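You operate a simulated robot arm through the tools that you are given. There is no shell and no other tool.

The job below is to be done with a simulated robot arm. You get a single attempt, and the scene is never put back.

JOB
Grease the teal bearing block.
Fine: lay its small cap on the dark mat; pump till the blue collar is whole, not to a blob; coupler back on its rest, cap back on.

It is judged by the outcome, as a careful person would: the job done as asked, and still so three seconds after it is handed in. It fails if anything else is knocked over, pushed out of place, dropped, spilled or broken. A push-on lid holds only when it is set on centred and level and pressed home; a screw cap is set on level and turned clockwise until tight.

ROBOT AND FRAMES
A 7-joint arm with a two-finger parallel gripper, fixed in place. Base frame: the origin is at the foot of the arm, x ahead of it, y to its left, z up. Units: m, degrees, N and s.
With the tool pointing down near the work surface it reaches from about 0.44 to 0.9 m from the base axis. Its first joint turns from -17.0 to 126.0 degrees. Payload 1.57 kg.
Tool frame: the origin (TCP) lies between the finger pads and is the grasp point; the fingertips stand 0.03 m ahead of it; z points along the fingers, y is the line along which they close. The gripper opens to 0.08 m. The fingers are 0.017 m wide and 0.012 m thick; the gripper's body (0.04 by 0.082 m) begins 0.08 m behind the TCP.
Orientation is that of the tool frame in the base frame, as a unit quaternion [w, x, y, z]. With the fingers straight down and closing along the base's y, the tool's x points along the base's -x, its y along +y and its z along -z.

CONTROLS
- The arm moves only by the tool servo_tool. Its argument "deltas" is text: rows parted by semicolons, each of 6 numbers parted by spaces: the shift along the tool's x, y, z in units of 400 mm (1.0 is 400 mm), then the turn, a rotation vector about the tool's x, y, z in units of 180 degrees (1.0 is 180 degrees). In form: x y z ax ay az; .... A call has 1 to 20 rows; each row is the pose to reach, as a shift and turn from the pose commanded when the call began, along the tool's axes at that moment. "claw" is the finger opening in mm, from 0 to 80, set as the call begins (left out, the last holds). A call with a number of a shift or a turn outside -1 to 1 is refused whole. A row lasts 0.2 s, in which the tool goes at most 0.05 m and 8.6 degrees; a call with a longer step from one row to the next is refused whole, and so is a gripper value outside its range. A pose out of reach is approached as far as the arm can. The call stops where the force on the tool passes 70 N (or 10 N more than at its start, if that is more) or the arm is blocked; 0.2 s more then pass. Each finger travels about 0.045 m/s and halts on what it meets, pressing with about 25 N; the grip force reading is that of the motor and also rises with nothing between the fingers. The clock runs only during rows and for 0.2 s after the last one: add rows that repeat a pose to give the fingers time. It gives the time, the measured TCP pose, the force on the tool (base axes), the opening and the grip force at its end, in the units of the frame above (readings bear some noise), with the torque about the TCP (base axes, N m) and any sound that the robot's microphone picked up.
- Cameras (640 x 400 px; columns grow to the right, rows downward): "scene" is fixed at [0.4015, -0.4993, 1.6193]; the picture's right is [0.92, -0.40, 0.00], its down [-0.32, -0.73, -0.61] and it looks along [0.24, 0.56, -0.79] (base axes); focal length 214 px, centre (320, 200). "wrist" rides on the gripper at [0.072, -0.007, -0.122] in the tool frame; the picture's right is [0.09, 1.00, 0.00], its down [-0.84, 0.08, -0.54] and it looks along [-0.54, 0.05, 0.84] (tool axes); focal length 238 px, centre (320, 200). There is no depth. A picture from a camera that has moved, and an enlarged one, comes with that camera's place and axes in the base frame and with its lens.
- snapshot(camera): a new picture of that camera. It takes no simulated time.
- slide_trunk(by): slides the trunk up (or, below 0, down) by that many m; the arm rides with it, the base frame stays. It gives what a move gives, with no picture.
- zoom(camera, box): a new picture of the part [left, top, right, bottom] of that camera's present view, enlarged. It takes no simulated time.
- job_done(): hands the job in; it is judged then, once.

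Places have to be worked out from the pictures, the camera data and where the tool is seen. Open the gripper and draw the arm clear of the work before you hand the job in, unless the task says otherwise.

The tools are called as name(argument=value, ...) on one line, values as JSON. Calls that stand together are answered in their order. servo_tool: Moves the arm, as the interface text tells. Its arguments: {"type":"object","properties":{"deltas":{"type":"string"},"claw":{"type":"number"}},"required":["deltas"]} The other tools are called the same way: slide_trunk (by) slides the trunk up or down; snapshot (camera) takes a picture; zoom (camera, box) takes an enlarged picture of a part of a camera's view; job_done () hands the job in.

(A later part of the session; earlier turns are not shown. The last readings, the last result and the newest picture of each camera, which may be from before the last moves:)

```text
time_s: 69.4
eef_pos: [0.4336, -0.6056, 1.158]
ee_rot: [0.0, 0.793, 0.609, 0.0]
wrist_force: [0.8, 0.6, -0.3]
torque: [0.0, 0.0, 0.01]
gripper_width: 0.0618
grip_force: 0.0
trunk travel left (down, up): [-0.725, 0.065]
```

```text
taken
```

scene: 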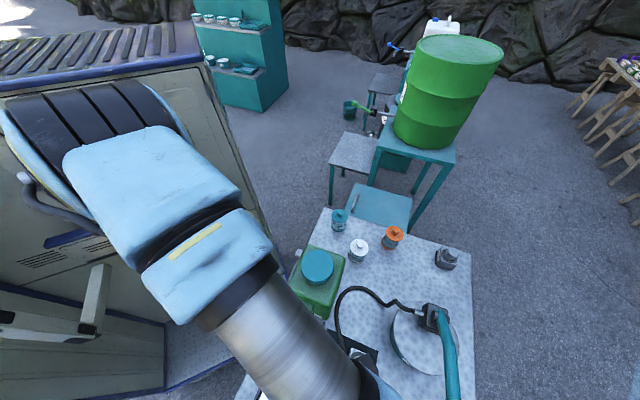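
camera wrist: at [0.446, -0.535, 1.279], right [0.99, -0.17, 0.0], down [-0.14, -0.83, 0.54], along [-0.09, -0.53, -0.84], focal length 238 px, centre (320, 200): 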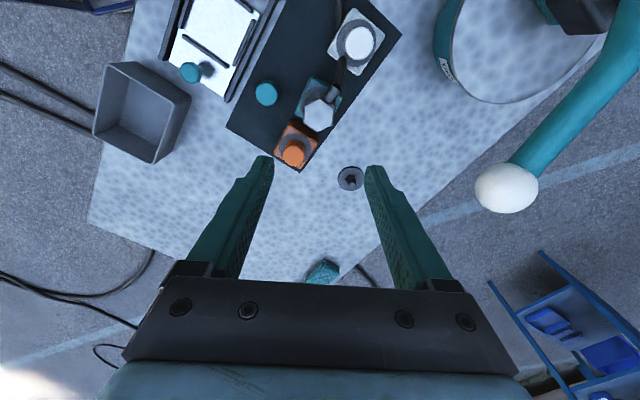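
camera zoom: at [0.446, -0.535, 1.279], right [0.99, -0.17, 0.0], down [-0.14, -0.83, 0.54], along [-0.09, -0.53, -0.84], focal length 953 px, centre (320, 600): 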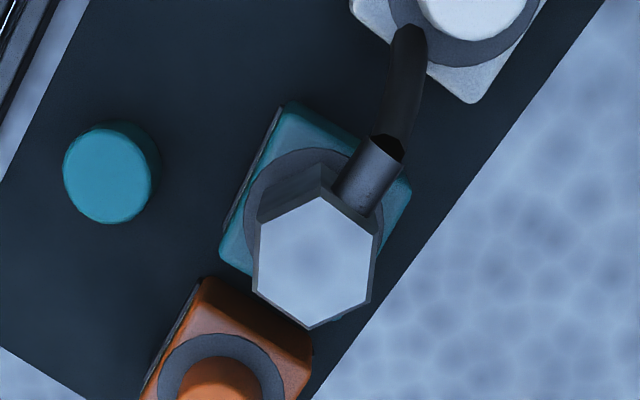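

Coupler stands on the nipple. Now to the lever: ball at ≈(0.58,-0.66,1.107). I move above it, yawing to ~56° so the fingers close across the lever's swing plane.

servo_tool(deltas="0 0 -0.105 0 0 0; -0.008 0.08 -0.105 0 0 0.03; -0.016 0.16 -0.105 0 0 0.06; -0.024 0.24 -0.105 0 0 0.09; -0.03 0.32 -0.105 0 0 0.1072; -0.0365 0.39 -0.105 0 0 0.1072; -0.0365 0.39 -0.105 0 0 0.1072; -0.0365 0.39 -0.105 0 0 0.1072", claw=80)

snapshot(camera="wrist")

snapshot(camera="scene")

```text
time_s: 71.2
eef_pos: [0.5801, -0.6604, 1.2007]
ee_rot: [0.0, 0.884, 0.467, 0.0]
wrist_force: [-0.1, -0.3, 0.0]
torque: [0.0, -0.03, 0.0]
gripper_width: 0.0802
grip_force: 0.1
trunk travel left (down, up): [-0.725, 0.065]
```

```text
taken
camera wrist: at [0.6152, -0.5974, 1.322], right [0.87, -0.48, 0.0], down [-0.41, -0.74, 0.54], along [-0.26, -0.47, -0.84], focal length 238 px, centre (320, 200)
```

wrist: 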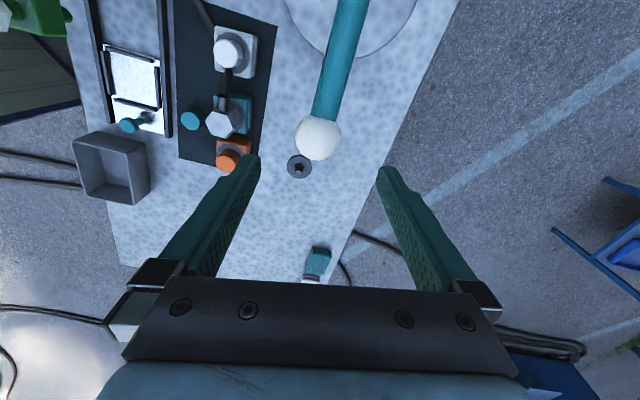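

```text
taken
```

scene: 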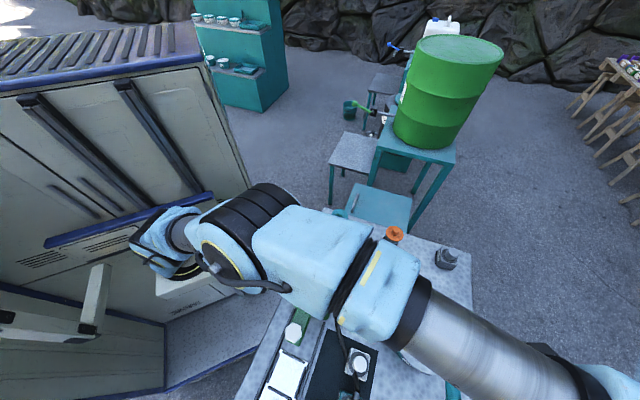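

From here I can see both the coupler on the block and the ball (centre ≈2 mm off in tool y). I descend to straddle the ball at z≈1.107.

servo_tool(deltas="0 -0.003 0.06 0 0 0; 0 -0.0058 0.12 0 0 0; 0 -0.0058 0.18 0 0 0; 0 -0.0058 0.234 0 0 0; 0 -0.0058 0.234 0 0 0; 0 -0.0058 0.234 0 0 0")

snapshot(camera="wrist")

zoom(camera="wrist", box=[130, 0, 290, 100])

```text
time_s: 72.6
eef_pos: [0.5768, -0.6594, 1.1067]
ee_rot: [0.0, 0.884, 0.467, 0.001]
wrist_force: [0.1, -0.6, 0.0]
torque: [0.01, -0.03, 0.04]
gripper_width: 0.0799
grip_force: 0.2
trunk travel left (down, up): [-0.725, 0.065]
```

```text
taken
camera wrist: at [0.6105, -0.5955, 1.2284], right [0.87, -0.48, 0.0], down [-0.41, -0.74, 0.54], along [-0.26, -0.47, -0.84], focal length 238 px, centre (320, 200)
```

wrist: 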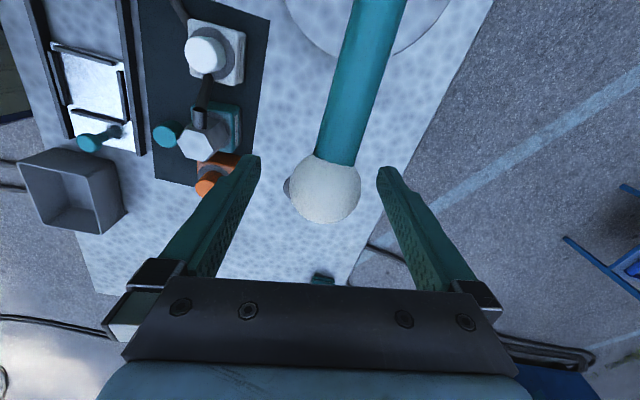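

```text
4.00 times, centred on (210, 50) of wrist
camera zoom: at [0.6105, -0.5955, 1.2284], right [0.87, -0.48, 0.0], down [-0.41, -0.74, 0.54], along [-0.26, -0.47, -0.84], focal length 953 px, centre (760, 800)
```

zoom: 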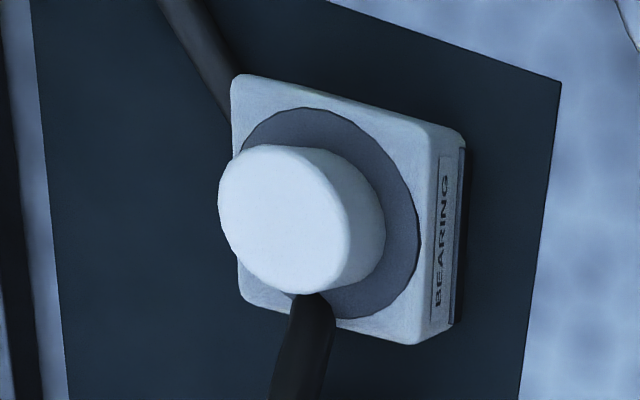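

The ball is between the fingers, ~2 mm toward tool +y. I shift 2 mm and close gently on it.

servo_tool(deltas="0 0.005 0 0 0 0; 0 0.005 0 0 0 0; 0 0.005 0 0 0 0")

servo_tool(deltas="0 0 0 0 0 0; 0 0 0 0 0 0; 0 0 0 0 0 0; 0 0 0 0 0 0; 0 0 0 0 0 0", claw=30)

snapshot(camera="wrist")

```text
time_s: 73.4
eef_pos: [0.5786, -0.6592, 1.1047]
ee_rot: [0.0, 0.884, 0.467, 0.0]
wrist_force: [0.5, 0.5, 0.1]
torque: [-0.03, 0.02, -0.02]
gripper_width: 0.0801
grip_force: 0.0
trunk travel left (down, up): [-0.725, 0.065]
```

```text
time_s: 74.6
eef_pos: [0.5791, -0.6603, 1.1059]
ee_rot: [0.0, 0.885, 0.466, 0.0]
wrist_force: [2.4, -2.1, 0.8]
torque: [0.0, -0.05, 0.04]
gripper_width: 0.0415
grip_force: 39.5
trunk travel left (down, up): [-0.725, 0.065]
```

```text
taken
camera wrist: at [0.6129, -0.5967, 1.2282], right [0.87, -0.48, 0.0], down [-0.41, -0.73, 0.54], along [-0.26, -0.47, -0.84], focal length 238 px, centre (320, 200)
```

wrist: 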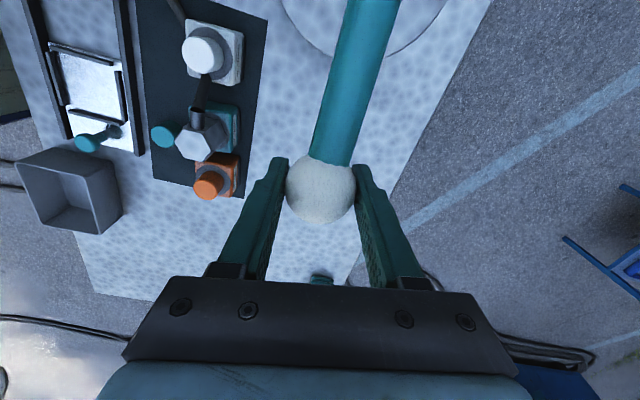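

Ball gripped (41.5 mm). I take a baseline zoom of the coupler/block and start a first gentle 2 cm down-stroke along the arc.

zoom(camera="wrist", box=[152, 90, 264, 160])

servo_tool(deltas="-0.004 -0.0007 0.01 0 0 0; -0.008 -0.0014 0.02 0 0 0; -0.011 -0.0021 0.03 0 0 0; -0.014 -0.0028 0.04 0 0 0; -0.0167 -0.0035 0.05 0 0 0; -0.0167 -0.0035 0.05 0 0 0")

snapshot(camera="wrist")

```text
5.71 times, centred on (208, 125) of wrist
camera zoom: at [0.6129, -0.5967, 1.2282], right [0.87, -0.48, 0.0], down [-0.41, -0.73, 0.54], along [-0.26, -0.47, -0.84], focal length 1362 px, centre (960, 629)
```

zoom: 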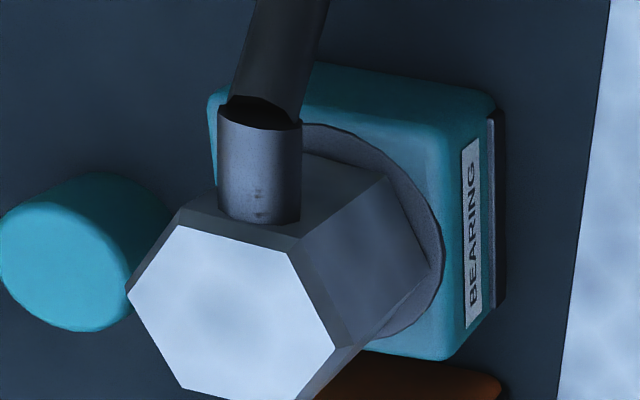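

```text
time_s: 76.0
eef_pos: [0.5724, -0.6638, 1.0851]
ee_rot: [0.0, 0.884, 0.467, -0.001]
wrist_force: [-11.5, 5.5, 10.1]
torque: [0.98, -0.62, 0.03]
gripper_width: 0.0414
grip_force: 44.6
trunk travel left (down, up): [-0.725, 0.065]
```

```text
taken
camera wrist: at [0.608, -0.6019, 1.208], right [0.87, -0.48, 0.0], down [-0.41, -0.74, 0.54], along [-0.26, -0.47, -0.84], focal length 238 px, centre (320, 200)
```

wrist: 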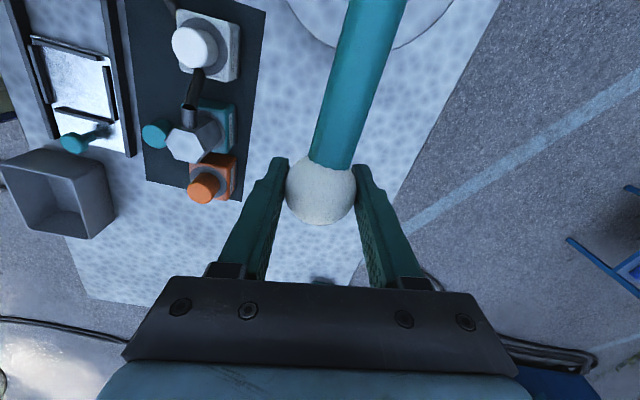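

The lever moves with modest force (≈10 N) but the tight grip produces side load/torque. I open the fingers to see whether the lever springs back up by itself.

servo_tool(deltas="0 0 0 0 0 0; 0 0 0 0 0 0; 0 0 0 0 0 0; 0 0 0 0 0 0", claw=80)

snapshot(camera="wrist")

zoom(camera="wrist", box=[144, 80, 256, 150])

```text
time_s: 77.0
eef_pos: [0.5759, -0.6656, 1.0854]
ee_rot: [-0.001, 0.884, 0.468, 0.0]
wrist_force: [0.5, -0.1, -0.4]
torque: [-0.01, 0.02, 0.02]
gripper_width: 0.08
grip_force: 0.0
trunk travel left (down, up): [-0.725, 0.065]
```

```text
taken
camera wrist: at [0.6094, -0.6023, 1.2075], right [0.87, -0.48, 0.0], down [-0.41, -0.74, 0.54], along [-0.26, -0.47, -0.84], focal length 238 px, centre (320, 200)
```

wrist: 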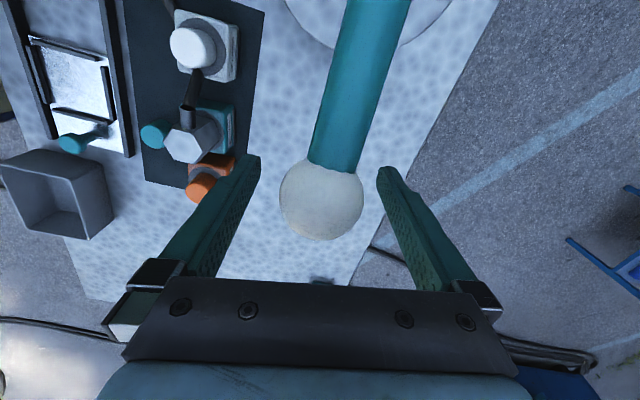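

```text
5.71 times, centred on (200, 115) of wrist
camera zoom: at [0.6094, -0.6023, 1.2075], right [0.87, -0.48, 0.0], down [-0.41, -0.74, 0.54], along [-0.26, -0.47, -0.84], focal length 1362 px, centre (1006, 686)
```

zoom: 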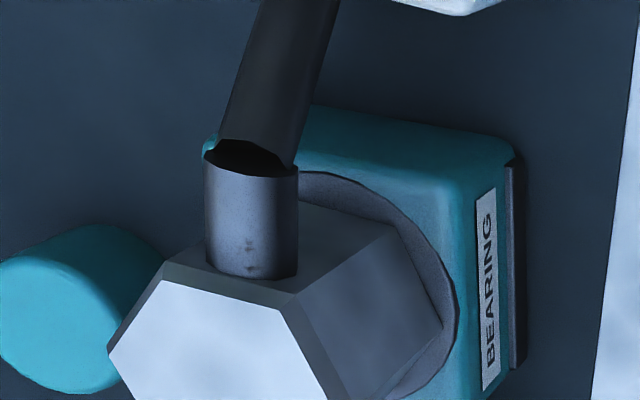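

The lever sprang back up to its top position, so pushing down is enough. I rise above the ball, close the fingers, and centre over it.

servo_tool(deltas="0 0 -0.1 0 0 0; 0 0 -0.2 0 0 0; 0 0 -0.275 0 0 0; 0 0 -0.275 0 0 0")

servo_tool(deltas="0.015 0 0 0 0 0; 0.03 0 0 0 0 0; 0.03 0 0 0 0 0; 0.03 0 0 0 0 0; 0.03 0 0 0 0 0; 0.03 0 0 0 0 0", claw=0)

snapshot(camera="wrist")

zoom(camera="wrist", box=[240, 80, 400, 180])

```text
time_s: 78.0
eef_pos: [0.5745, -0.6645, 1.1944]
ee_rot: [0.0, 0.884, 0.467, -0.001]
wrist_force: [-0.4, 0.8, -0.2]
torque: [0.0, -0.01, 0.02]
gripper_width: 0.0799
grip_force: 0.0
trunk travel left (down, up): [-0.725, 0.065]
```

```text
time_s: 79.4
eef_pos: [0.5805, -0.6544, 1.1953]
ee_rot: [0.0, 0.884, 0.467, 0.0]
wrist_force: [0.8, 0.2, -0.2]
torque: [0.03, -0.01, -0.01]
gripper_width: 0.0001
grip_force: 21.7
trunk travel left (down, up): [-0.725, 0.065]
```

```text
taken
camera wrist: at [0.6154, -0.592, 1.317], right [0.87, -0.48, 0.0], down [-0.41, -0.74, 0.54], along [-0.26, -0.47, -0.84], focal length 238 px, centre (320, 200)
```

wrist: 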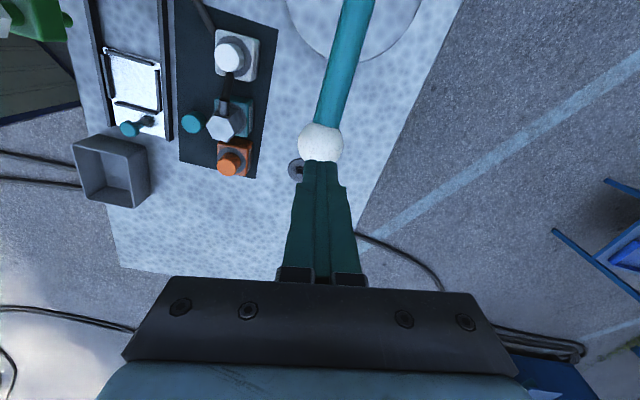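

```text
4.00 times, centred on (320, 130) of wrist
camera zoom: at [0.6154, -0.592, 1.317], right [0.87, -0.48, 0.0], down [-0.41, -0.74, 0.54], along [-0.26, -0.47, -0.84], focal length 953 px, centre (320, 480)
```

zoom: 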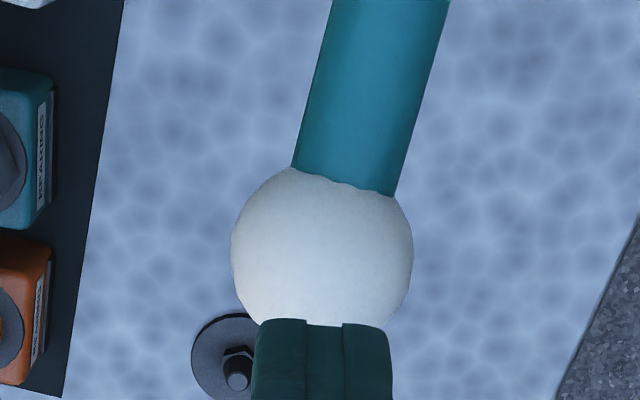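

Ball is centred beneath the closed tips (contact expected at TCP z≈1.159). I press down about 3 cm along the arc and read the force.

servo_tool(deltas="0 0 0.06 0 0 0; 0 0 0.091 0 0 0; -0.005 -0.001 0.11 0 0 0; -0.012 -0.002 0.13 0 0 0; -0.018 -0.0035 0.15 0 0 0; -0.0228 -0.0044 0.166 0 0 0; -0.0228 -0.0044 0.166 0 0 0")

snapshot(camera="wrist")

```text
time_s: 81.0
eef_pos: [0.5747, -0.6611, 1.1274]
ee_rot: [0.0, 0.884, 0.468, -0.001]
wrist_force: [-0.2, 0.2, 2.3]
torque: [-0.05, -0.01, 0.02]
gripper_width: 0.0001
grip_force: 21.9
trunk travel left (down, up): [-0.725, 0.065]
```

```text
taken
camera wrist: at [0.6096, -0.5976, 1.2497], right [0.87, -0.48, 0.0], down [-0.41, -0.73, 0.54], along [-0.26, -0.47, -0.84], focal length 238 px, centre (320, 200)
```

wrist: 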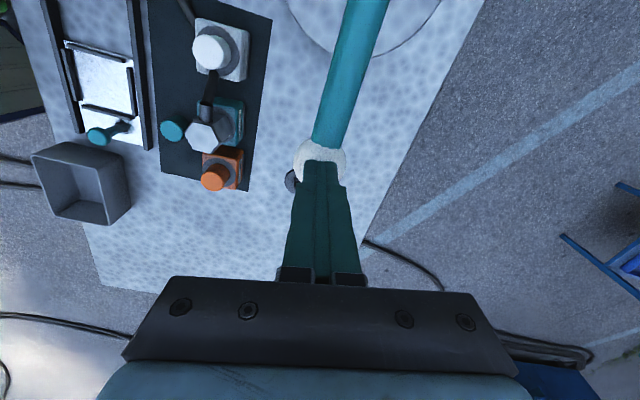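

Only 2.3 N so far; the lever follows smoothly. I continue down another 3 cm.

servo_tool(deltas="-0.003 -0.0005 0.02 0 0 0; -0.006 -0.001 0.04 0 0 0; -0.009 -0.0018 0.06 0 0 0; -0.0103 -0.002 0.075 0 0 0; -0.0103 -0.002 0.075 0 0 0")

snapshot(camera="wrist")

zoom(camera="wrist", box=[130, 70, 258, 150])

```text
time_s: 82.2
eef_pos: [0.5717, -0.6638, 1.0978]
ee_rot: [0.0, 0.884, 0.467, 0.0]
wrist_force: [-0.8, -1.8, 2.3]
torque: [-0.07, 0.03, -0.01]
gripper_width: 0.0
grip_force: 21.5
trunk travel left (down, up): [-0.725, 0.065]
```

```text
taken
camera wrist: at [0.6055, -0.6013, 1.2202], right [0.87, -0.48, 0.0], down [-0.41, -0.74, 0.54], along [-0.26, -0.47, -0.84], focal length 238 px, centre (320, 200)
```

wrist: 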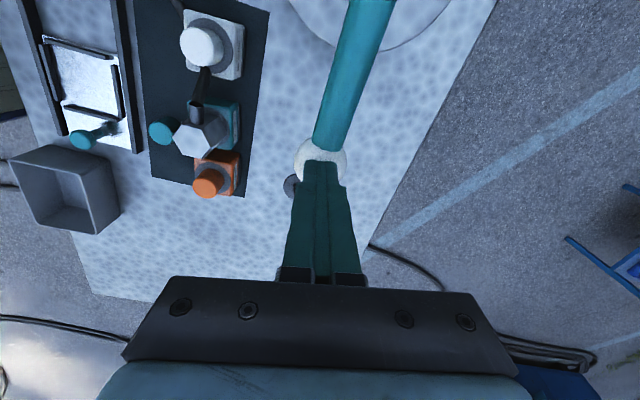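

```text
5.00 times, centred on (194, 110) of wrist
camera zoom: at [0.6055, -0.6013, 1.2202], right [0.87, -0.48, 0.0], down [-0.41, -0.74, 0.54], along [-0.26, -0.47, -0.84], focal length 1192 px, centre (950, 650)
```

zoom: 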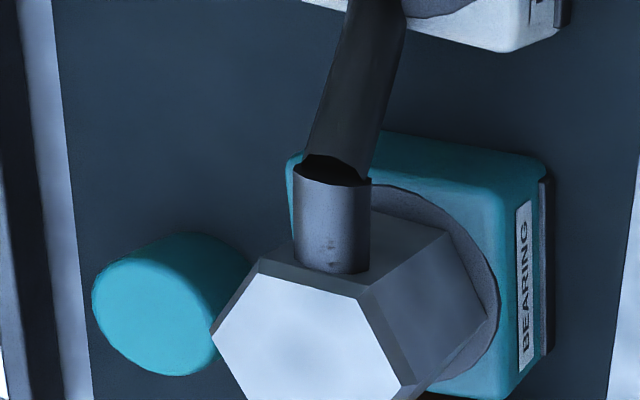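

No resistance or collar yet. I continue the stroke down 3 cm more.

servo_tool(deltas="0 0 0.02 0 0 0; 0 0 0.04 0 0 0; 0.001 0 0.06 0 0 0; 0.002 0 0.075 0 0 0; 0.002 0 0.075 0 0 0")

snapshot(camera="wrist")

zoom(camera="wrist", box=[120, 70, 248, 150])

```text
time_s: 83.4
eef_pos: [0.5732, -0.6614, 1.0691]
ee_rot: [0.0, 0.884, 0.467, -0.001]
wrist_force: [-0.5, -0.6, 4.9]
torque: [-0.06, 0.04, 0.0]
gripper_width: 0.0003
grip_force: 21.2
trunk travel left (down, up): [-0.725, 0.065]
```

```text
taken
camera wrist: at [0.6072, -0.5994, 1.1909], right [0.87, -0.48, 0.0], down [-0.41, -0.74, 0.54], along [-0.26, -0.47, -0.84], focal length 238 px, centre (320, 200)
```

wrist: 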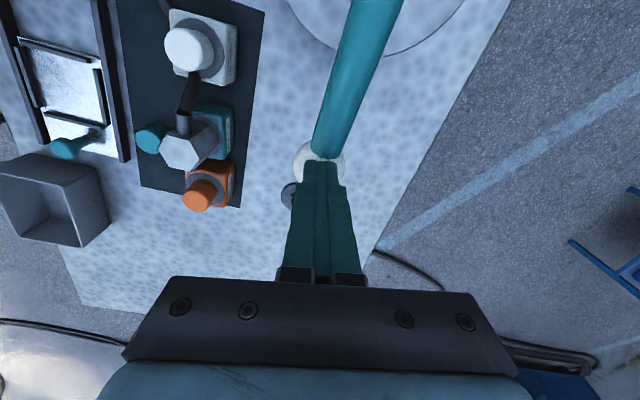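

```text
5.00 times, centred on (184, 110) of wrist
camera zoom: at [0.6072, -0.5994, 1.1909], right [0.87, -0.48, 0.0], down [-0.41, -0.74, 0.54], along [-0.26, -0.47, -0.84], focal length 1192 px, centre (1000, 650)
```

zoom: 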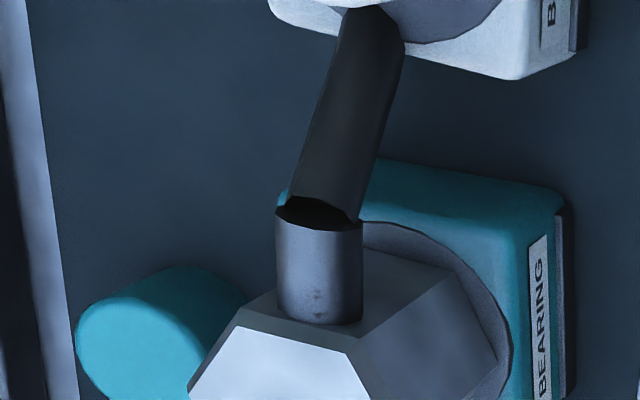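

Still light. I continue down another 3 cm, looking for the stroke end.

servo_tool(deltas="0.003 0.0006 0.02 0 0 0; 0.006 0.0012 0.04 0 0 0; 0.01 0.002 0.06 0 0 0; 0.0135 0.0026 0.075 0 0 0; 0.0135 0.0026 0.075 0 0 0")

snapshot(camera="wrist")

zoom(camera="wrist", box=[110, 80, 238, 160])

```text
time_s: 84.6
eef_pos: [0.5761, -0.6588, 1.0386]
ee_rot: [0.0, 0.884, 0.467, 0.0]
wrist_force: [-2.3, 0.4, 6.8]
torque: [-0.07, 0.08, -0.04]
gripper_width: 0.0001
grip_force: 21.2
trunk travel left (down, up): [-0.725, 0.065]
```

```text
taken
camera wrist: at [0.6108, -0.5956, 1.1609], right [0.87, -0.48, 0.0], down [-0.41, -0.74, 0.54], along [-0.26, -0.47, -0.84], focal length 238 px, centre (320, 200)
```

wrist: 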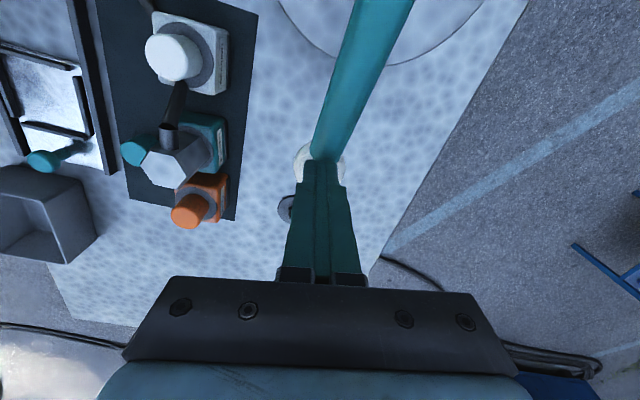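

```text
5.00 times, centred on (174, 120) of wrist
camera zoom: at [0.6108, -0.5956, 1.1609], right [0.87, -0.48, 0.0], down [-0.41, -0.74, 0.54], along [-0.26, -0.47, -0.84], focal length 1192 px, centre (1050, 600)
```

zoom: 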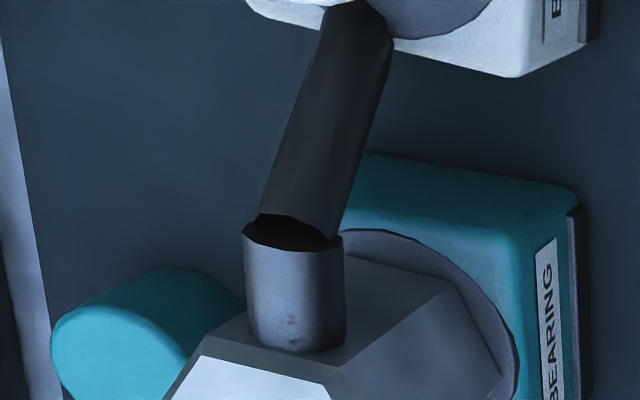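

Force rises like a light spring (6.8 N); no end stop yet. I go 3 cm further.

servo_tool(deltas="0.006 0.001 0.02 0 0 0; 0.013 0.0025 0.04 0 0 0; 0.02 0.004 0.06 0 0 0; 0.0262 0.005 0.075 0 0 0; 0.0262 0.005 0.075 0 0 0")

snapshot(camera="wrist")

zoom(camera="wrist", box=[90, 80, 218, 160])

```text
time_s: 85.4
eef_pos: [0.5804, -0.6588, 1.0295]
ee_rot: [0.012, 0.885, 0.465, -0.001]
wrist_force: [-9.4, 3.2, 27.4]
torque: [0.09, 0.28, -0.06]
gripper_width: 0.0
grip_force: 21.1
trunk travel left (down, up): [-0.725, 0.065]
stopped in row 4: the force on the tool passed its limit at 77 N (the readings are from after the stop); the commanded pose is now the measured one
```

```text
taken
camera wrist: at [0.6126, -0.594, 1.1499], right [0.87, -0.49, 0.02], down [-0.42, -0.72, 0.55], along [-0.26, -0.49, -0.83], focal length 238 px, centre (320, 200)
```

wrist: 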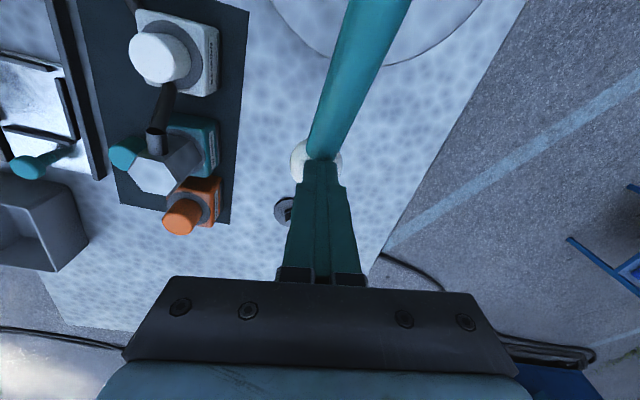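

```text
5.00 times, centred on (154, 120) of wrist
camera zoom: at [0.6126, -0.594, 1.1499], right [0.87, -0.49, 0.02], down [-0.42, -0.72, 0.55], along [-0.26, -0.49, -0.83], focal length 1192 px, centre (1150, 600)
```

zoom: 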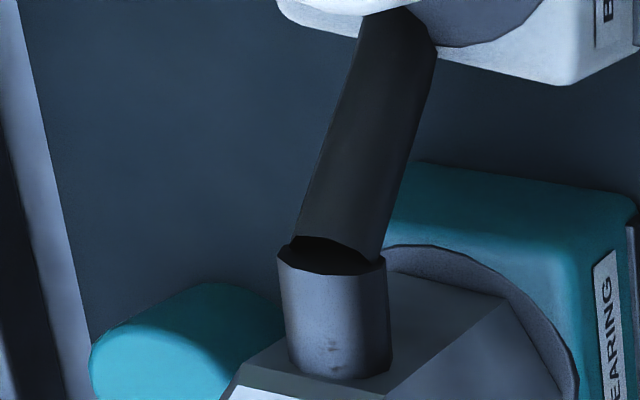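

End stop found: full stroke runs TCP ≈1.159→1.03. No blue visible yet after one stroke; I return to the top (also restoring the tool's verticality) and look.

servo_tool(deltas="0 0 -0.06 0.0064 0.0041 -0.0014; 0.002 -0.001 -0.15 0.0064 0.0041 -0.0014; 0.006 -0.003 -0.25 0.0064 0.0041 -0.0014; 0.009 -0.006 -0.339 0.0064 0.0041 -0.0014; 0.009 -0.006 -0.339 0.0064 0.0041 -0.0014; 0.009 -0.006 -0.339 0.0064 0.0041 -0.0014")

snapshot(camera="wrist")

zoom(camera="wrist", box=[160, 90, 272, 160])

```text
time_s: 86.8
eef_pos: [0.5795, -0.6512, 1.1613]
ee_rot: [-0.003, 0.884, 0.467, -0.001]
wrist_force: [0.4, -0.2, 0.8]
torque: [0.0, -0.04, -0.03]
gripper_width: 0.0001
grip_force: 21.3
trunk travel left (down, up): [-0.725, 0.065]
```

```text
taken
camera wrist: at [0.6137, -0.5897, 1.283], right [0.87, -0.48, -0.01], down [-0.41, -0.74, 0.54], along [-0.27, -0.47, -0.84], focal length 238 px, centre (320, 200)
```

wrist: 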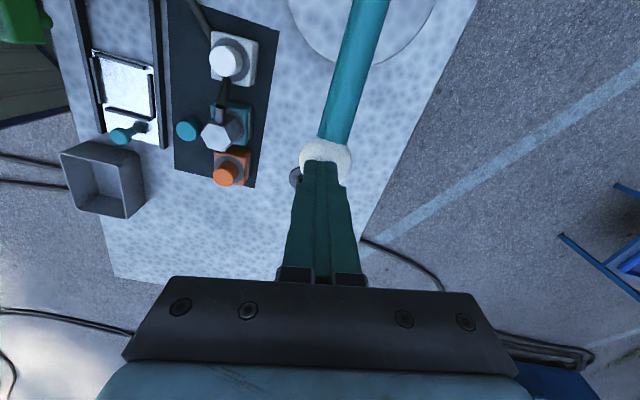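

```text
5.71 times, centred on (216, 125) of wrist
camera zoom: at [0.6137, -0.5897, 1.283], right [0.87, -0.48, -0.01], down [-0.41, -0.74, 0.54], along [-0.27, -0.47, -0.84], focal length 1362 px, centre (914, 629)
```

zoom: 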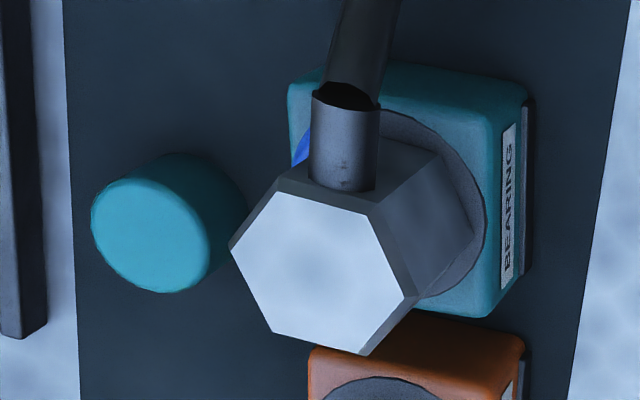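

Blue grease has appeared at the far edge of the block's ring — the coupler is delivering. I move above the block to inspect how much of the collar has formed.

servo_tool(deltas="0 0 -0.1 0 0 0; -0.03 -0.1 -0.12 0 0 0; -0.06 -0.2 -0.12 0 0 0; -0.09 -0.3 -0.12 0 0 0; -0.107 -0.37 -0.12 0 0 0; -0.107 -0.37 -0.12 0 0 0; -0.107 -0.37 -0.12 0 0 0")

snapshot(camera="wrist")

zoom(camera="wrist", box=[264, 60, 376, 130])

```text
time_s: 88.4
eef_pos: [0.4332, -0.6049, 1.2098]
ee_rot: [-0.004, 0.883, 0.469, 0.0]
wrist_force: [0.2, -0.3, -1.0]
torque: [-0.05, -0.02, 0.01]
gripper_width: 0.0
grip_force: 21.2
trunk travel left (down, up): [-0.725, 0.065]
```

```text
taken
camera wrist: at [0.4679, -0.5425, 1.3313], right [0.87, -0.48, -0.01], down [-0.4, -0.74, 0.54], along [-0.27, -0.47, -0.84], focal length 238 px, centre (320, 200)
```

wrist: 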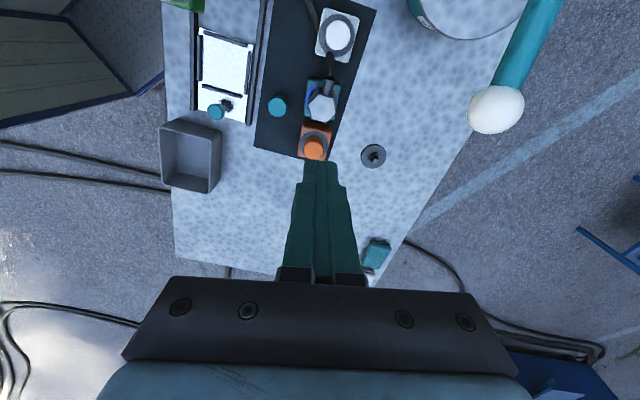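

```text
5.71 times, centred on (320, 95) of wrist
camera zoom: at [0.4679, -0.5425, 1.3313], right [0.87, -0.48, -0.01], down [-0.4, -0.74, 0.54], along [-0.27, -0.47, -0.84], focal length 1362 px, centre (320, 800)
```

zoom: 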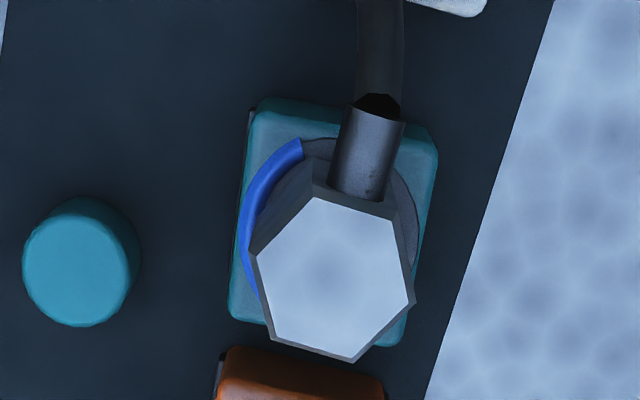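

About a third (~120°) of the collar has formed after one full stroke. I return above the ball for the second stroke.

servo_tool(deltas="0.02 0.07 0 -0.002 -0.001 0; 0.05 0.17 0 -0.002 -0.001 0; 0.08 0.27 0 -0.002 -0.001 0; 0.107 0.37 0 -0.002 -0.001 0; 0.107 0.37 0.03 -0.002 -0.001 0; 0.107 0.37 0.03 -0.002 -0.001 0; 0.107 0.37 0.03 -0.002 -0.001 0")

zoom(camera="wrist", box=[240, 80, 400, 180])

```text
time_s: 90.0
eef_pos: [0.5815, -0.6513, 1.1962]
ee_rot: [-0.001, 0.884, 0.468, 0.0]
wrist_force: [0.3, 0.3, 0.4]
torque: [-0.02, -0.01, 0.04]
gripper_width: 0.0001
grip_force: 21.8
trunk travel left (down, up): [-0.725, 0.065]
```

```text
4.00 times, centred on (320, 130) of wrist
camera zoom: at [0.615, -0.5884, 1.318], right [0.87, -0.48, 0.0], down [-0.41, -0.74, 0.54], along [-0.26, -0.47, -0.84], focal length 953 px, centre (320, 480)
```

zoom: 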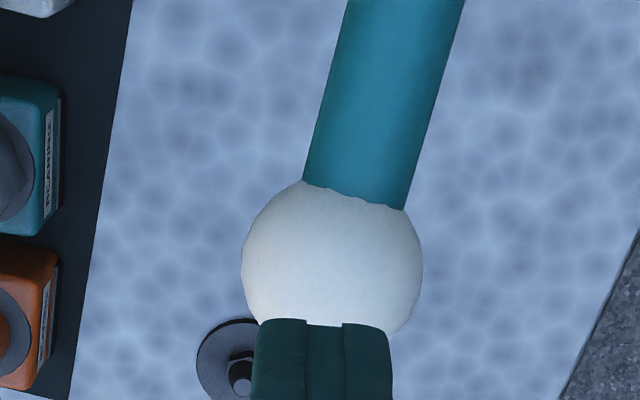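

Offset is small (−4 mm tool x, +2.4 mm tool y); I run one complete stroke down to just before the stop and back up.

servo_tool(deltas="-0.01 0.006 0.0957 0 0 0; -0.022 0.0035 0.1332 0 0 0; -0.0328 0.0016 0.1707 0 0 0; -0.039 0.0005 0.2082 0 0 0; -0.0431 -0.0004 0.2457 0 0 0; -0.043 -0.0004 0.2832 0 0 0; -0.0411 -0.0004 0.3207 0 0 0; -0.035 0.001 0.3582 0 0 0; -0.03 0.0018 0.3832 0 0 0; -0.0276 0.0022 0.3957 0 0 0; -0.026 0.0025 0.4032 0 0 0; -0.025 0.0027 0.4107 0 0 0; -0.025 0.0027 0.4107 0 0 0")

snapshot(camera="wrist")

```text
time_s: 92.8
eef_pos: [0.5747, -0.6603, 1.032]
ee_rot: [0.001, 0.885, 0.466, 0.0]
wrist_force: [-1.3, -0.3, 6.6]
torque: [-0.06, 0.03, -0.02]
gripper_width: 0.0
grip_force: 21.5
trunk travel left (down, up): [-0.725, 0.065]
```

```text
taken
camera wrist: at [0.6094, -0.5977, 1.154], right [0.87, -0.48, 0.0], down [-0.41, -0.74, 0.54], along [-0.26, -0.47, -0.84], focal length 238 px, centre (320, 200)
```

wrist: 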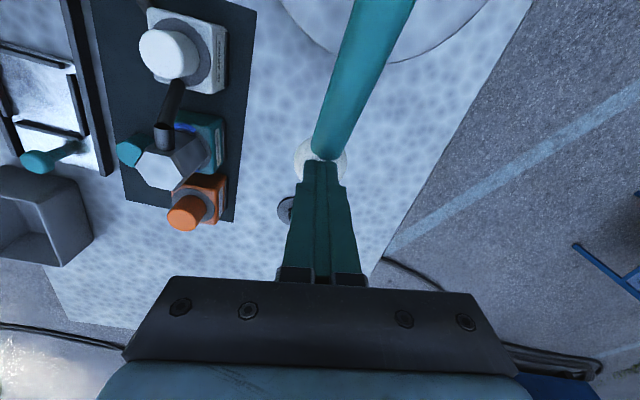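

Blue now shows on the near side too. I zoom before going back up.

zoom(camera="wrist", box=[110, 90, 238, 170])

servo_tool(deltas="-0.004 -0.001 -0.06 0 0 0; -0.015 -0.002 -0.15 0 0 0; 0 0 -0.25 0 0 0; 0.015 0.0033 -0.33 0 0 0; 0.025 -0.0027 -0.4107 0 0 0; 0.025 -0.0027 -0.44 0 0 0; 0.025 -0.0027 -0.44 0 0 0")

snapshot(camera="wrist")

```text
5.00 times, centred on (174, 130) of wrist
camera zoom: at [0.6094, -0.5977, 1.154], right [0.87, -0.48, 0.0], down [-0.41, -0.74, 0.54], along [-0.26, -0.47, -0.84], focal length 1192 px, centre (1050, 550)
```

zoom: 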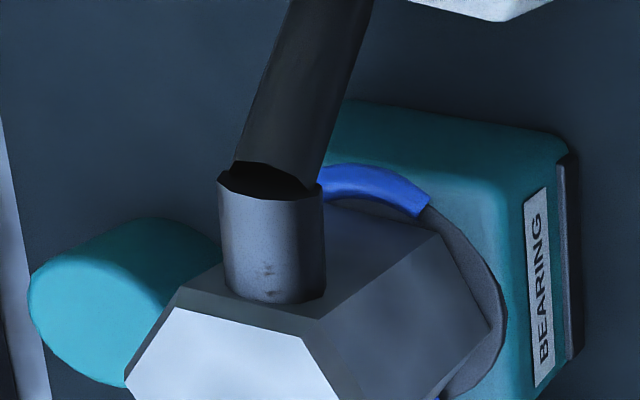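

```text
time_s: 94.4
eef_pos: [0.5795, -0.6536, 1.2081]
ee_rot: [-0.001, 0.884, 0.467, 0.001]
wrist_force: [0.2, -0.2, 0.5]
torque: [0.03, -0.04, -0.03]
gripper_width: 0.0
grip_force: 21.1
trunk travel left (down, up): [-0.725, 0.065]
```

```text
taken
camera wrist: at [0.6139, -0.5911, 1.3298], right [0.87, -0.48, 0.0], down [-0.41, -0.74, 0.54], along [-0.26, -0.47, -0.84], focal length 238 px, centre (320, 200)
```

wrist: 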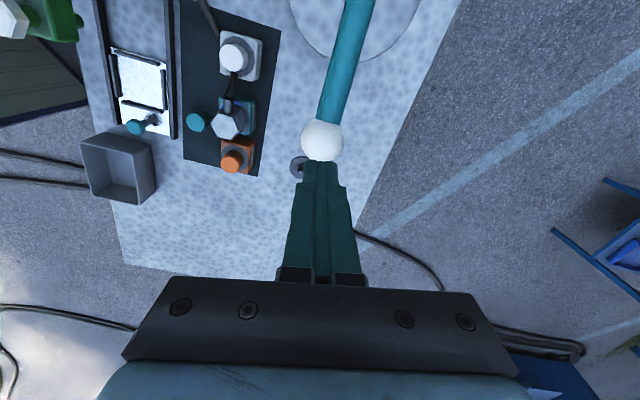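

Most of the ring is blue now, with a gap on the label side. I inspect again from above.

servo_tool(deltas="-0.03 -0.1 -0.01 0 0 0; -0.06 -0.2 -0.01 0 0 0; -0.09 -0.3 -0.01 0 0 0; -0.107 -0.37 -0.01 0 0 0; -0.107 -0.37 -0.01 0 0 0; -0.107 -0.37 -0.01 0 0 0")

zoom(camera="wrist", box=[264, 60, 376, 130])

```text
time_s: 95.8
eef_pos: [0.434, -0.6063, 1.2134]
ee_rot: [-0.001, 0.884, 0.467, -0.001]
wrist_force: [0.4, 0.5, 0.4]
torque: [0.01, 0.01, -0.01]
gripper_width: 0.0
grip_force: 21.5
trunk travel left (down, up): [-0.725, 0.065]
```

```text
5.71 times, centred on (320, 95) of wrist
camera zoom: at [0.468, -0.5431, 1.3348], right [0.87, -0.48, 0.0], down [-0.41, -0.74, 0.54], along [-0.26, -0.47, -0.84], focal length 1362 px, centre (320, 800)
```

zoom: 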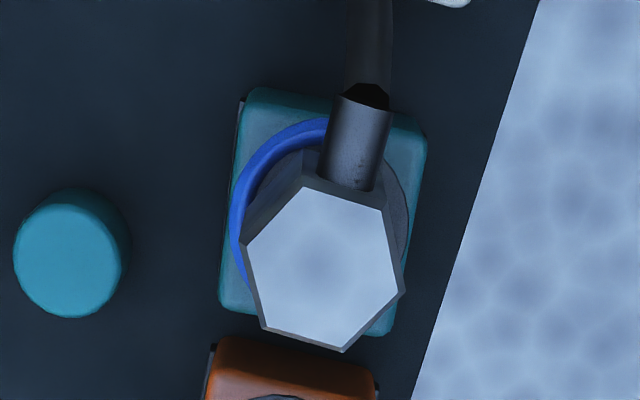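

Ends of the collar are at about 15° and −92° (≈253° covered), so ~107° remain — slightly less than one stroke. I return to the ball and will push the third stroke in increments while watching the gap, which is visible from the ball position.

servo_tool(deltas="0.03 0.1 0.01 0 0 0; 0.06 0.2 0.01 0 0 0; 0.09 0.3 0.01 0 0 0; 0.107 0.37 0.01 0 0 0; 0.107 0.37 0.04 0 0 0; 0.107 0.37 0.04 0 0 0; 0.107 0.37 0.04 0 0 0")

zoom(camera="wrist", box=[240, 80, 400, 180])

zoom(camera="wrist", box=[164, 80, 292, 160])

```text
time_s: 97.4
eef_pos: [0.58, -0.65, 1.1971]
ee_rot: [-0.002, 0.884, 0.467, 0.001]
wrist_force: [-0.1, 0.2, 0.1]
torque: [0.0, -0.01, 0.05]
gripper_width: 0.0
grip_force: 21.4
trunk travel left (down, up): [-0.725, 0.065]
```

```text
4.00 times, centred on (320, 130) of wrist
camera zoom: at [0.6143, -0.5881, 1.3184], right [0.87, -0.48, 0.0], down [-0.41, -0.74, 0.54], along [-0.26, -0.47, -0.84], focal length 953 px, centre (320, 480)
```

zoom: 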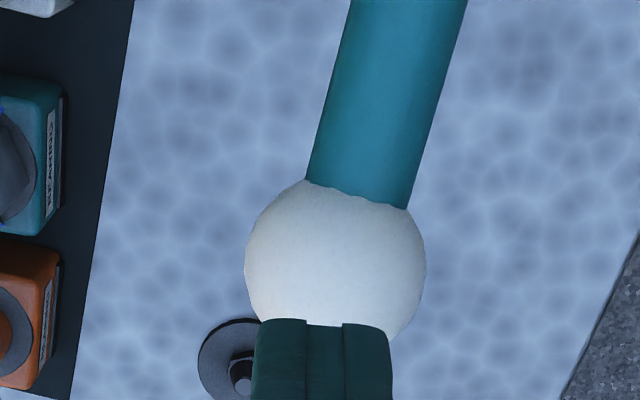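

```text
5.00 times, centred on (228, 120) of wrist
camera zoom: at [0.6143, -0.5881, 1.3184], right [0.87, -0.48, 0.0], down [-0.41, -0.74, 0.54], along [-0.26, -0.47, -0.84], focal length 1192 px, centre (780, 600)
```

zoom: 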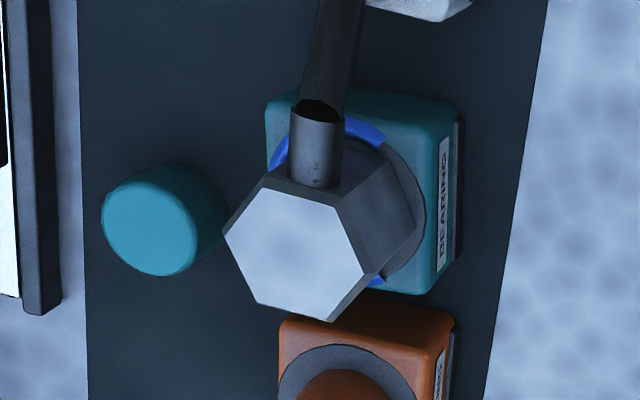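

Gap clearly visible on the label side. I push the third stroke to about 90 mm first.

servo_tool(deltas="-0.01 0.007 0.0957 0 0 0; -0.022 0.0045 0.1332 0 0 0; -0.0328 0.0026 0.1707 0 0 0; -0.039 0.0015 0.2082 0 0 0; -0.0431 0.0006 0.2457 0 0 0; -0.043 0.0006 0.2832 0 0 0; -0.0411 0.0006 0.3207 0 0 0; -0.0411 0.0006 0.3207 0 0 0")

zoom(camera="wrist", box=[120, 80, 248, 160])

```text
time_s: 99.2
eef_pos: [0.57, -0.6669, 1.0679]
ee_rot: [0.0, 0.884, 0.468, 0.001]
wrist_force: [-0.5, -1.8, 5.1]
torque: [-0.04, 0.01, -0.01]
gripper_width: 0.0002
grip_force: 20.8
trunk travel left (down, up): [-0.725, 0.065]
```

```text
5.00 times, centred on (184, 120) of wrist
camera zoom: at [0.6043, -0.6026, 1.1895], right [0.88, -0.48, 0.0], down [-0.41, -0.74, 0.54], along [-0.26, -0.47, -0.84], focal length 1192 px, centre (1000, 600)
```

zoom: 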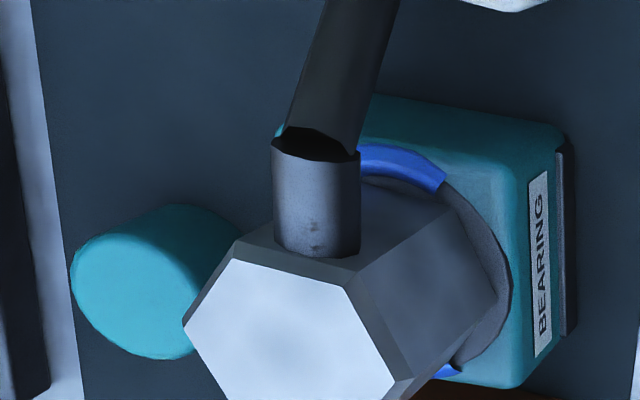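

No change mid-stroke, so grease is delivered near the bottom of each stroke. I complete this third stroke to the same depth as before.

servo_tool(deltas="0.003 0.0007 0.0188 0 0 0; 0.006 0.0014 0.0375 0 0 0; 0.011 0.0022 0.0625 0 0 0; 0.0135 0.0026 0.07 0 0 0; 0.0135 0.0026 0.075 0 0 0")

zoom(camera="wrist", box=[110, 90, 238, 170])

```text
time_s: 100.4
eef_pos: [0.5748, -0.6618, 1.0381]
ee_rot: [0.0, 0.884, 0.467, 0.0]
wrist_force: [-1.8, -1.1, 5.9]
torque: [-0.09, 0.05, 0.02]
gripper_width: 0.0
grip_force: 20.9
trunk travel left (down, up): [-0.725, 0.065]
```

```text
5.00 times, centred on (174, 130) of wrist
camera zoom: at [0.6089, -0.5984, 1.1597], right [0.87, -0.48, 0.0], down [-0.41, -0.74, 0.54], along [-0.26, -0.47, -0.84], focal length 1192 px, centre (1050, 550)
```

zoom: 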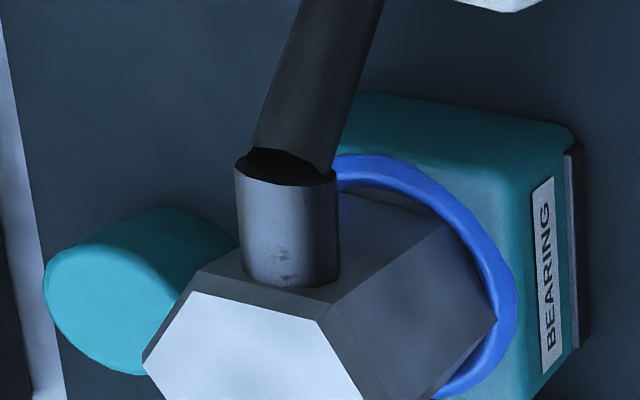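

The collar is now closed on the visible side. I stop pumping, let the lever rise and go inspect the whole ring.

servo_tool(deltas="-0.01 -0.002 -0.1 0 0 0; -0.01 -0.002 -0.2 0 0 0; 0.01 0 -0.3 0 0 0; 0.0276 -0.002 -0.4 0 0 0; 0.0276 -0.002 -0.44 0 0 0; 0 -0.1 -0.44 0 0 0; -0.04 -0.2 -0.44 0 0 0; -0.07 -0.3 -0.44 0 0 0; -0.08 -0.372 -0.44 0 0 0; -0.08 -0.372 -0.44 0 0 0; -0.08 -0.372 -0.44 0 0 0")

snapshot(camera="wrist")

zoom(camera="wrist", box=[264, 60, 376, 130])

```text
time_s: 102.8
eef_pos: [0.4328, -0.6058, 1.2135]
ee_rot: [-0.002, 0.884, 0.467, 0.0]
wrist_force: [-0.4, 1.1, 0.4]
torque: [-0.03, 0.02, 0.01]
gripper_width: 0.0
grip_force: 21.1
trunk travel left (down, up): [-0.725, 0.065]
```

```text
taken
camera wrist: at [0.4671, -0.5429, 1.335], right [0.87, -0.48, 0.0], down [-0.41, -0.74, 0.54], along [-0.26, -0.47, -0.84], focal length 238 px, centre (320, 200)
```

wrist: 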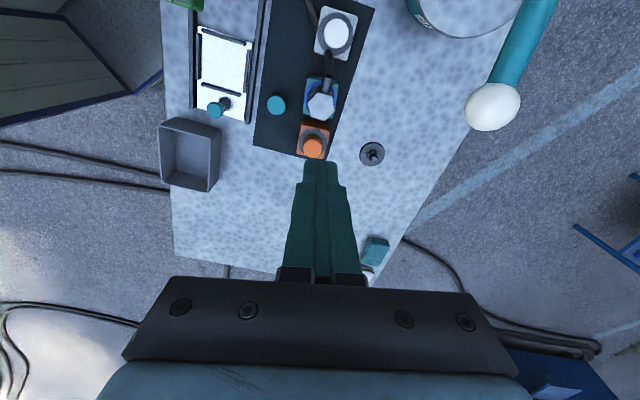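

```text
5.71 times, centred on (320, 95) of wrist
camera zoom: at [0.4671, -0.5429, 1.335], right [0.87, -0.48, 0.0], down [-0.41, -0.74, 0.54], along [-0.26, -0.47, -0.84], focal length 1362 px, centre (320, 800)
```

zoom: 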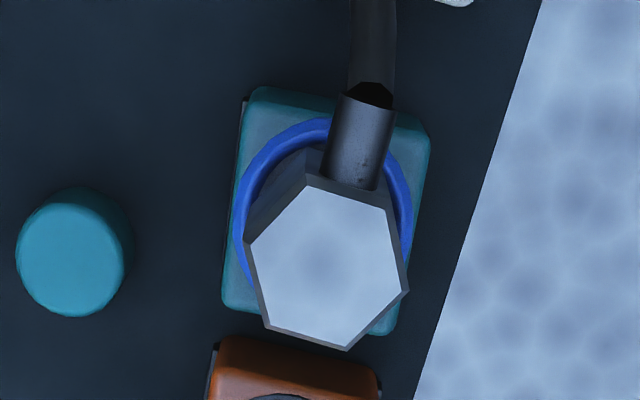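

Collar looks complete and even, no blob. Now I rotate to yaw 75°, open, and come down above the coupler to re-grip it.

servo_tool(deltas="0 0 0 0 0 -0.04; 0 0 0 0 0 -0.08; 0 0 0.1 0 0 -0.1072; 0 0 0.2 0 0 -0.1072; 0 0 0.3 0 0 -0.1072; 0 0 0.38 0 0 -0.1072; 0 0 0.38 0 0 -0.1072; 0 0 0.38 0 0 -0.1072", claw=70)

zoom(camera="wrist", box=[240, 80, 400, 180])

```text
time_s: 104.6
eef_pos: [0.4336, -0.6036, 1.0618]
ee_rot: [-0.001, 0.794, 0.608, 0.0]
wrist_force: [-0.7, 0.2, 0.1]
torque: [0.0, -0.02, -0.01]
gripper_width: 0.07
grip_force: 0.1
trunk travel left (down, up): [-0.725, 0.065]
```

```text
4.00 times, centred on (320, 130) of wrist
camera zoom: at [0.4458, -0.5333, 1.1832], right [0.99, -0.17, 0.0], down [-0.14, -0.83, 0.54], along [-0.09, -0.53, -0.84], focal length 953 px, centre (320, 480)
```

zoom: 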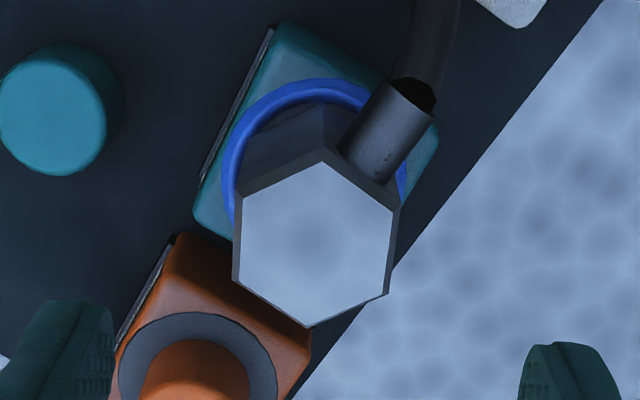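

Hex is ~1.8 mm toward tool -y; I correct and descend to grip height (TCP ≈0.9595).

servo_tool(deltas="0 -0.0045 0.08 0 0 0; 0 -0.0045 0.16 0 0 0; 0 -0.0045 0.22 0 0 0; 0 -0.0045 0.2575 0 0 0; 0 -0.0045 0.2575 0 0 0; 0 -0.0045 0.2575 0 0 0")

zoom(camera="wrist", box=[220, 100, 420, 225])

```text
time_s: 106.0
eef_pos: [0.4309, -0.6025, 0.9583]
ee_rot: [-0.002, 0.792, 0.61, 0.0]
wrist_force: [0.4, -0.6, -0.3]
torque: [0.03, 0.01, 0.01]
gripper_width: 0.07
grip_force: 0.1
trunk travel left (down, up): [-0.725, 0.065]
```

```text
3.20 times, centred on (320, 162) of wrist
camera zoom: at [0.4426, -0.5321, 1.0807], right [0.99, -0.17, 0.0], down [-0.14, -0.83, 0.54], along [-0.09, -0.53, -0.84], focal length 763 px, centre (320, 320)
```

zoom: 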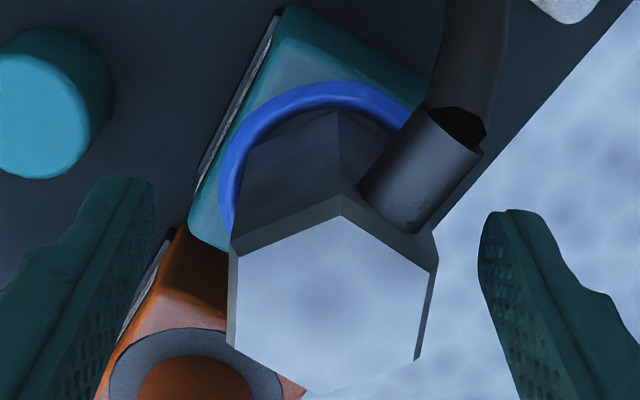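

The hex is ~2.5 mm toward tool +y relative to the fingers; I shift to centre, then close.

servo_tool(deltas="-0.0025 0.006 0 0 0 0; -0.0025 0.006 0 0 0 0; -0.0025 0.006 0 0 0 0")

zoom(camera="wrist", box=[220, 100, 420, 225])

```text
time_s: 106.8
eef_pos: [0.4327, -0.6053, 0.958]
ee_rot: [-0.001, 0.793, 0.609, 0.0]
wrist_force: [0.4, -0.9, 0.3]
torque: [0.01, 0.02, 0.0]
gripper_width: 0.0701
grip_force: 0.1
trunk travel left (down, up): [-0.725, 0.065]
```

```text
3.20 times, centred on (320, 162) of wrist
camera zoom: at [0.4449, -0.5339, 1.0807], right [0.99, -0.17, 0.0], down [-0.14, -0.83, 0.54], along [-0.09, -0.53, -0.84], focal length 763 px, centre (320, 320)
```

zoom: 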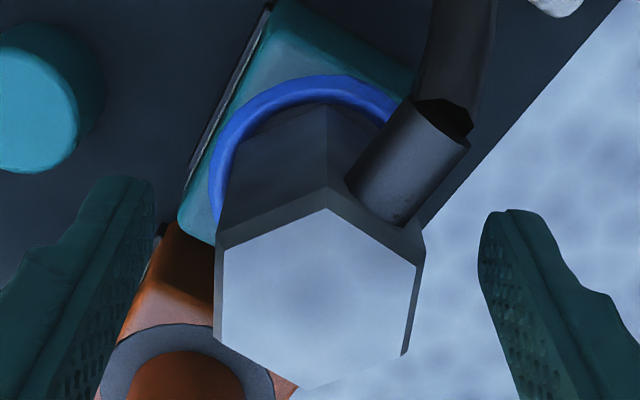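

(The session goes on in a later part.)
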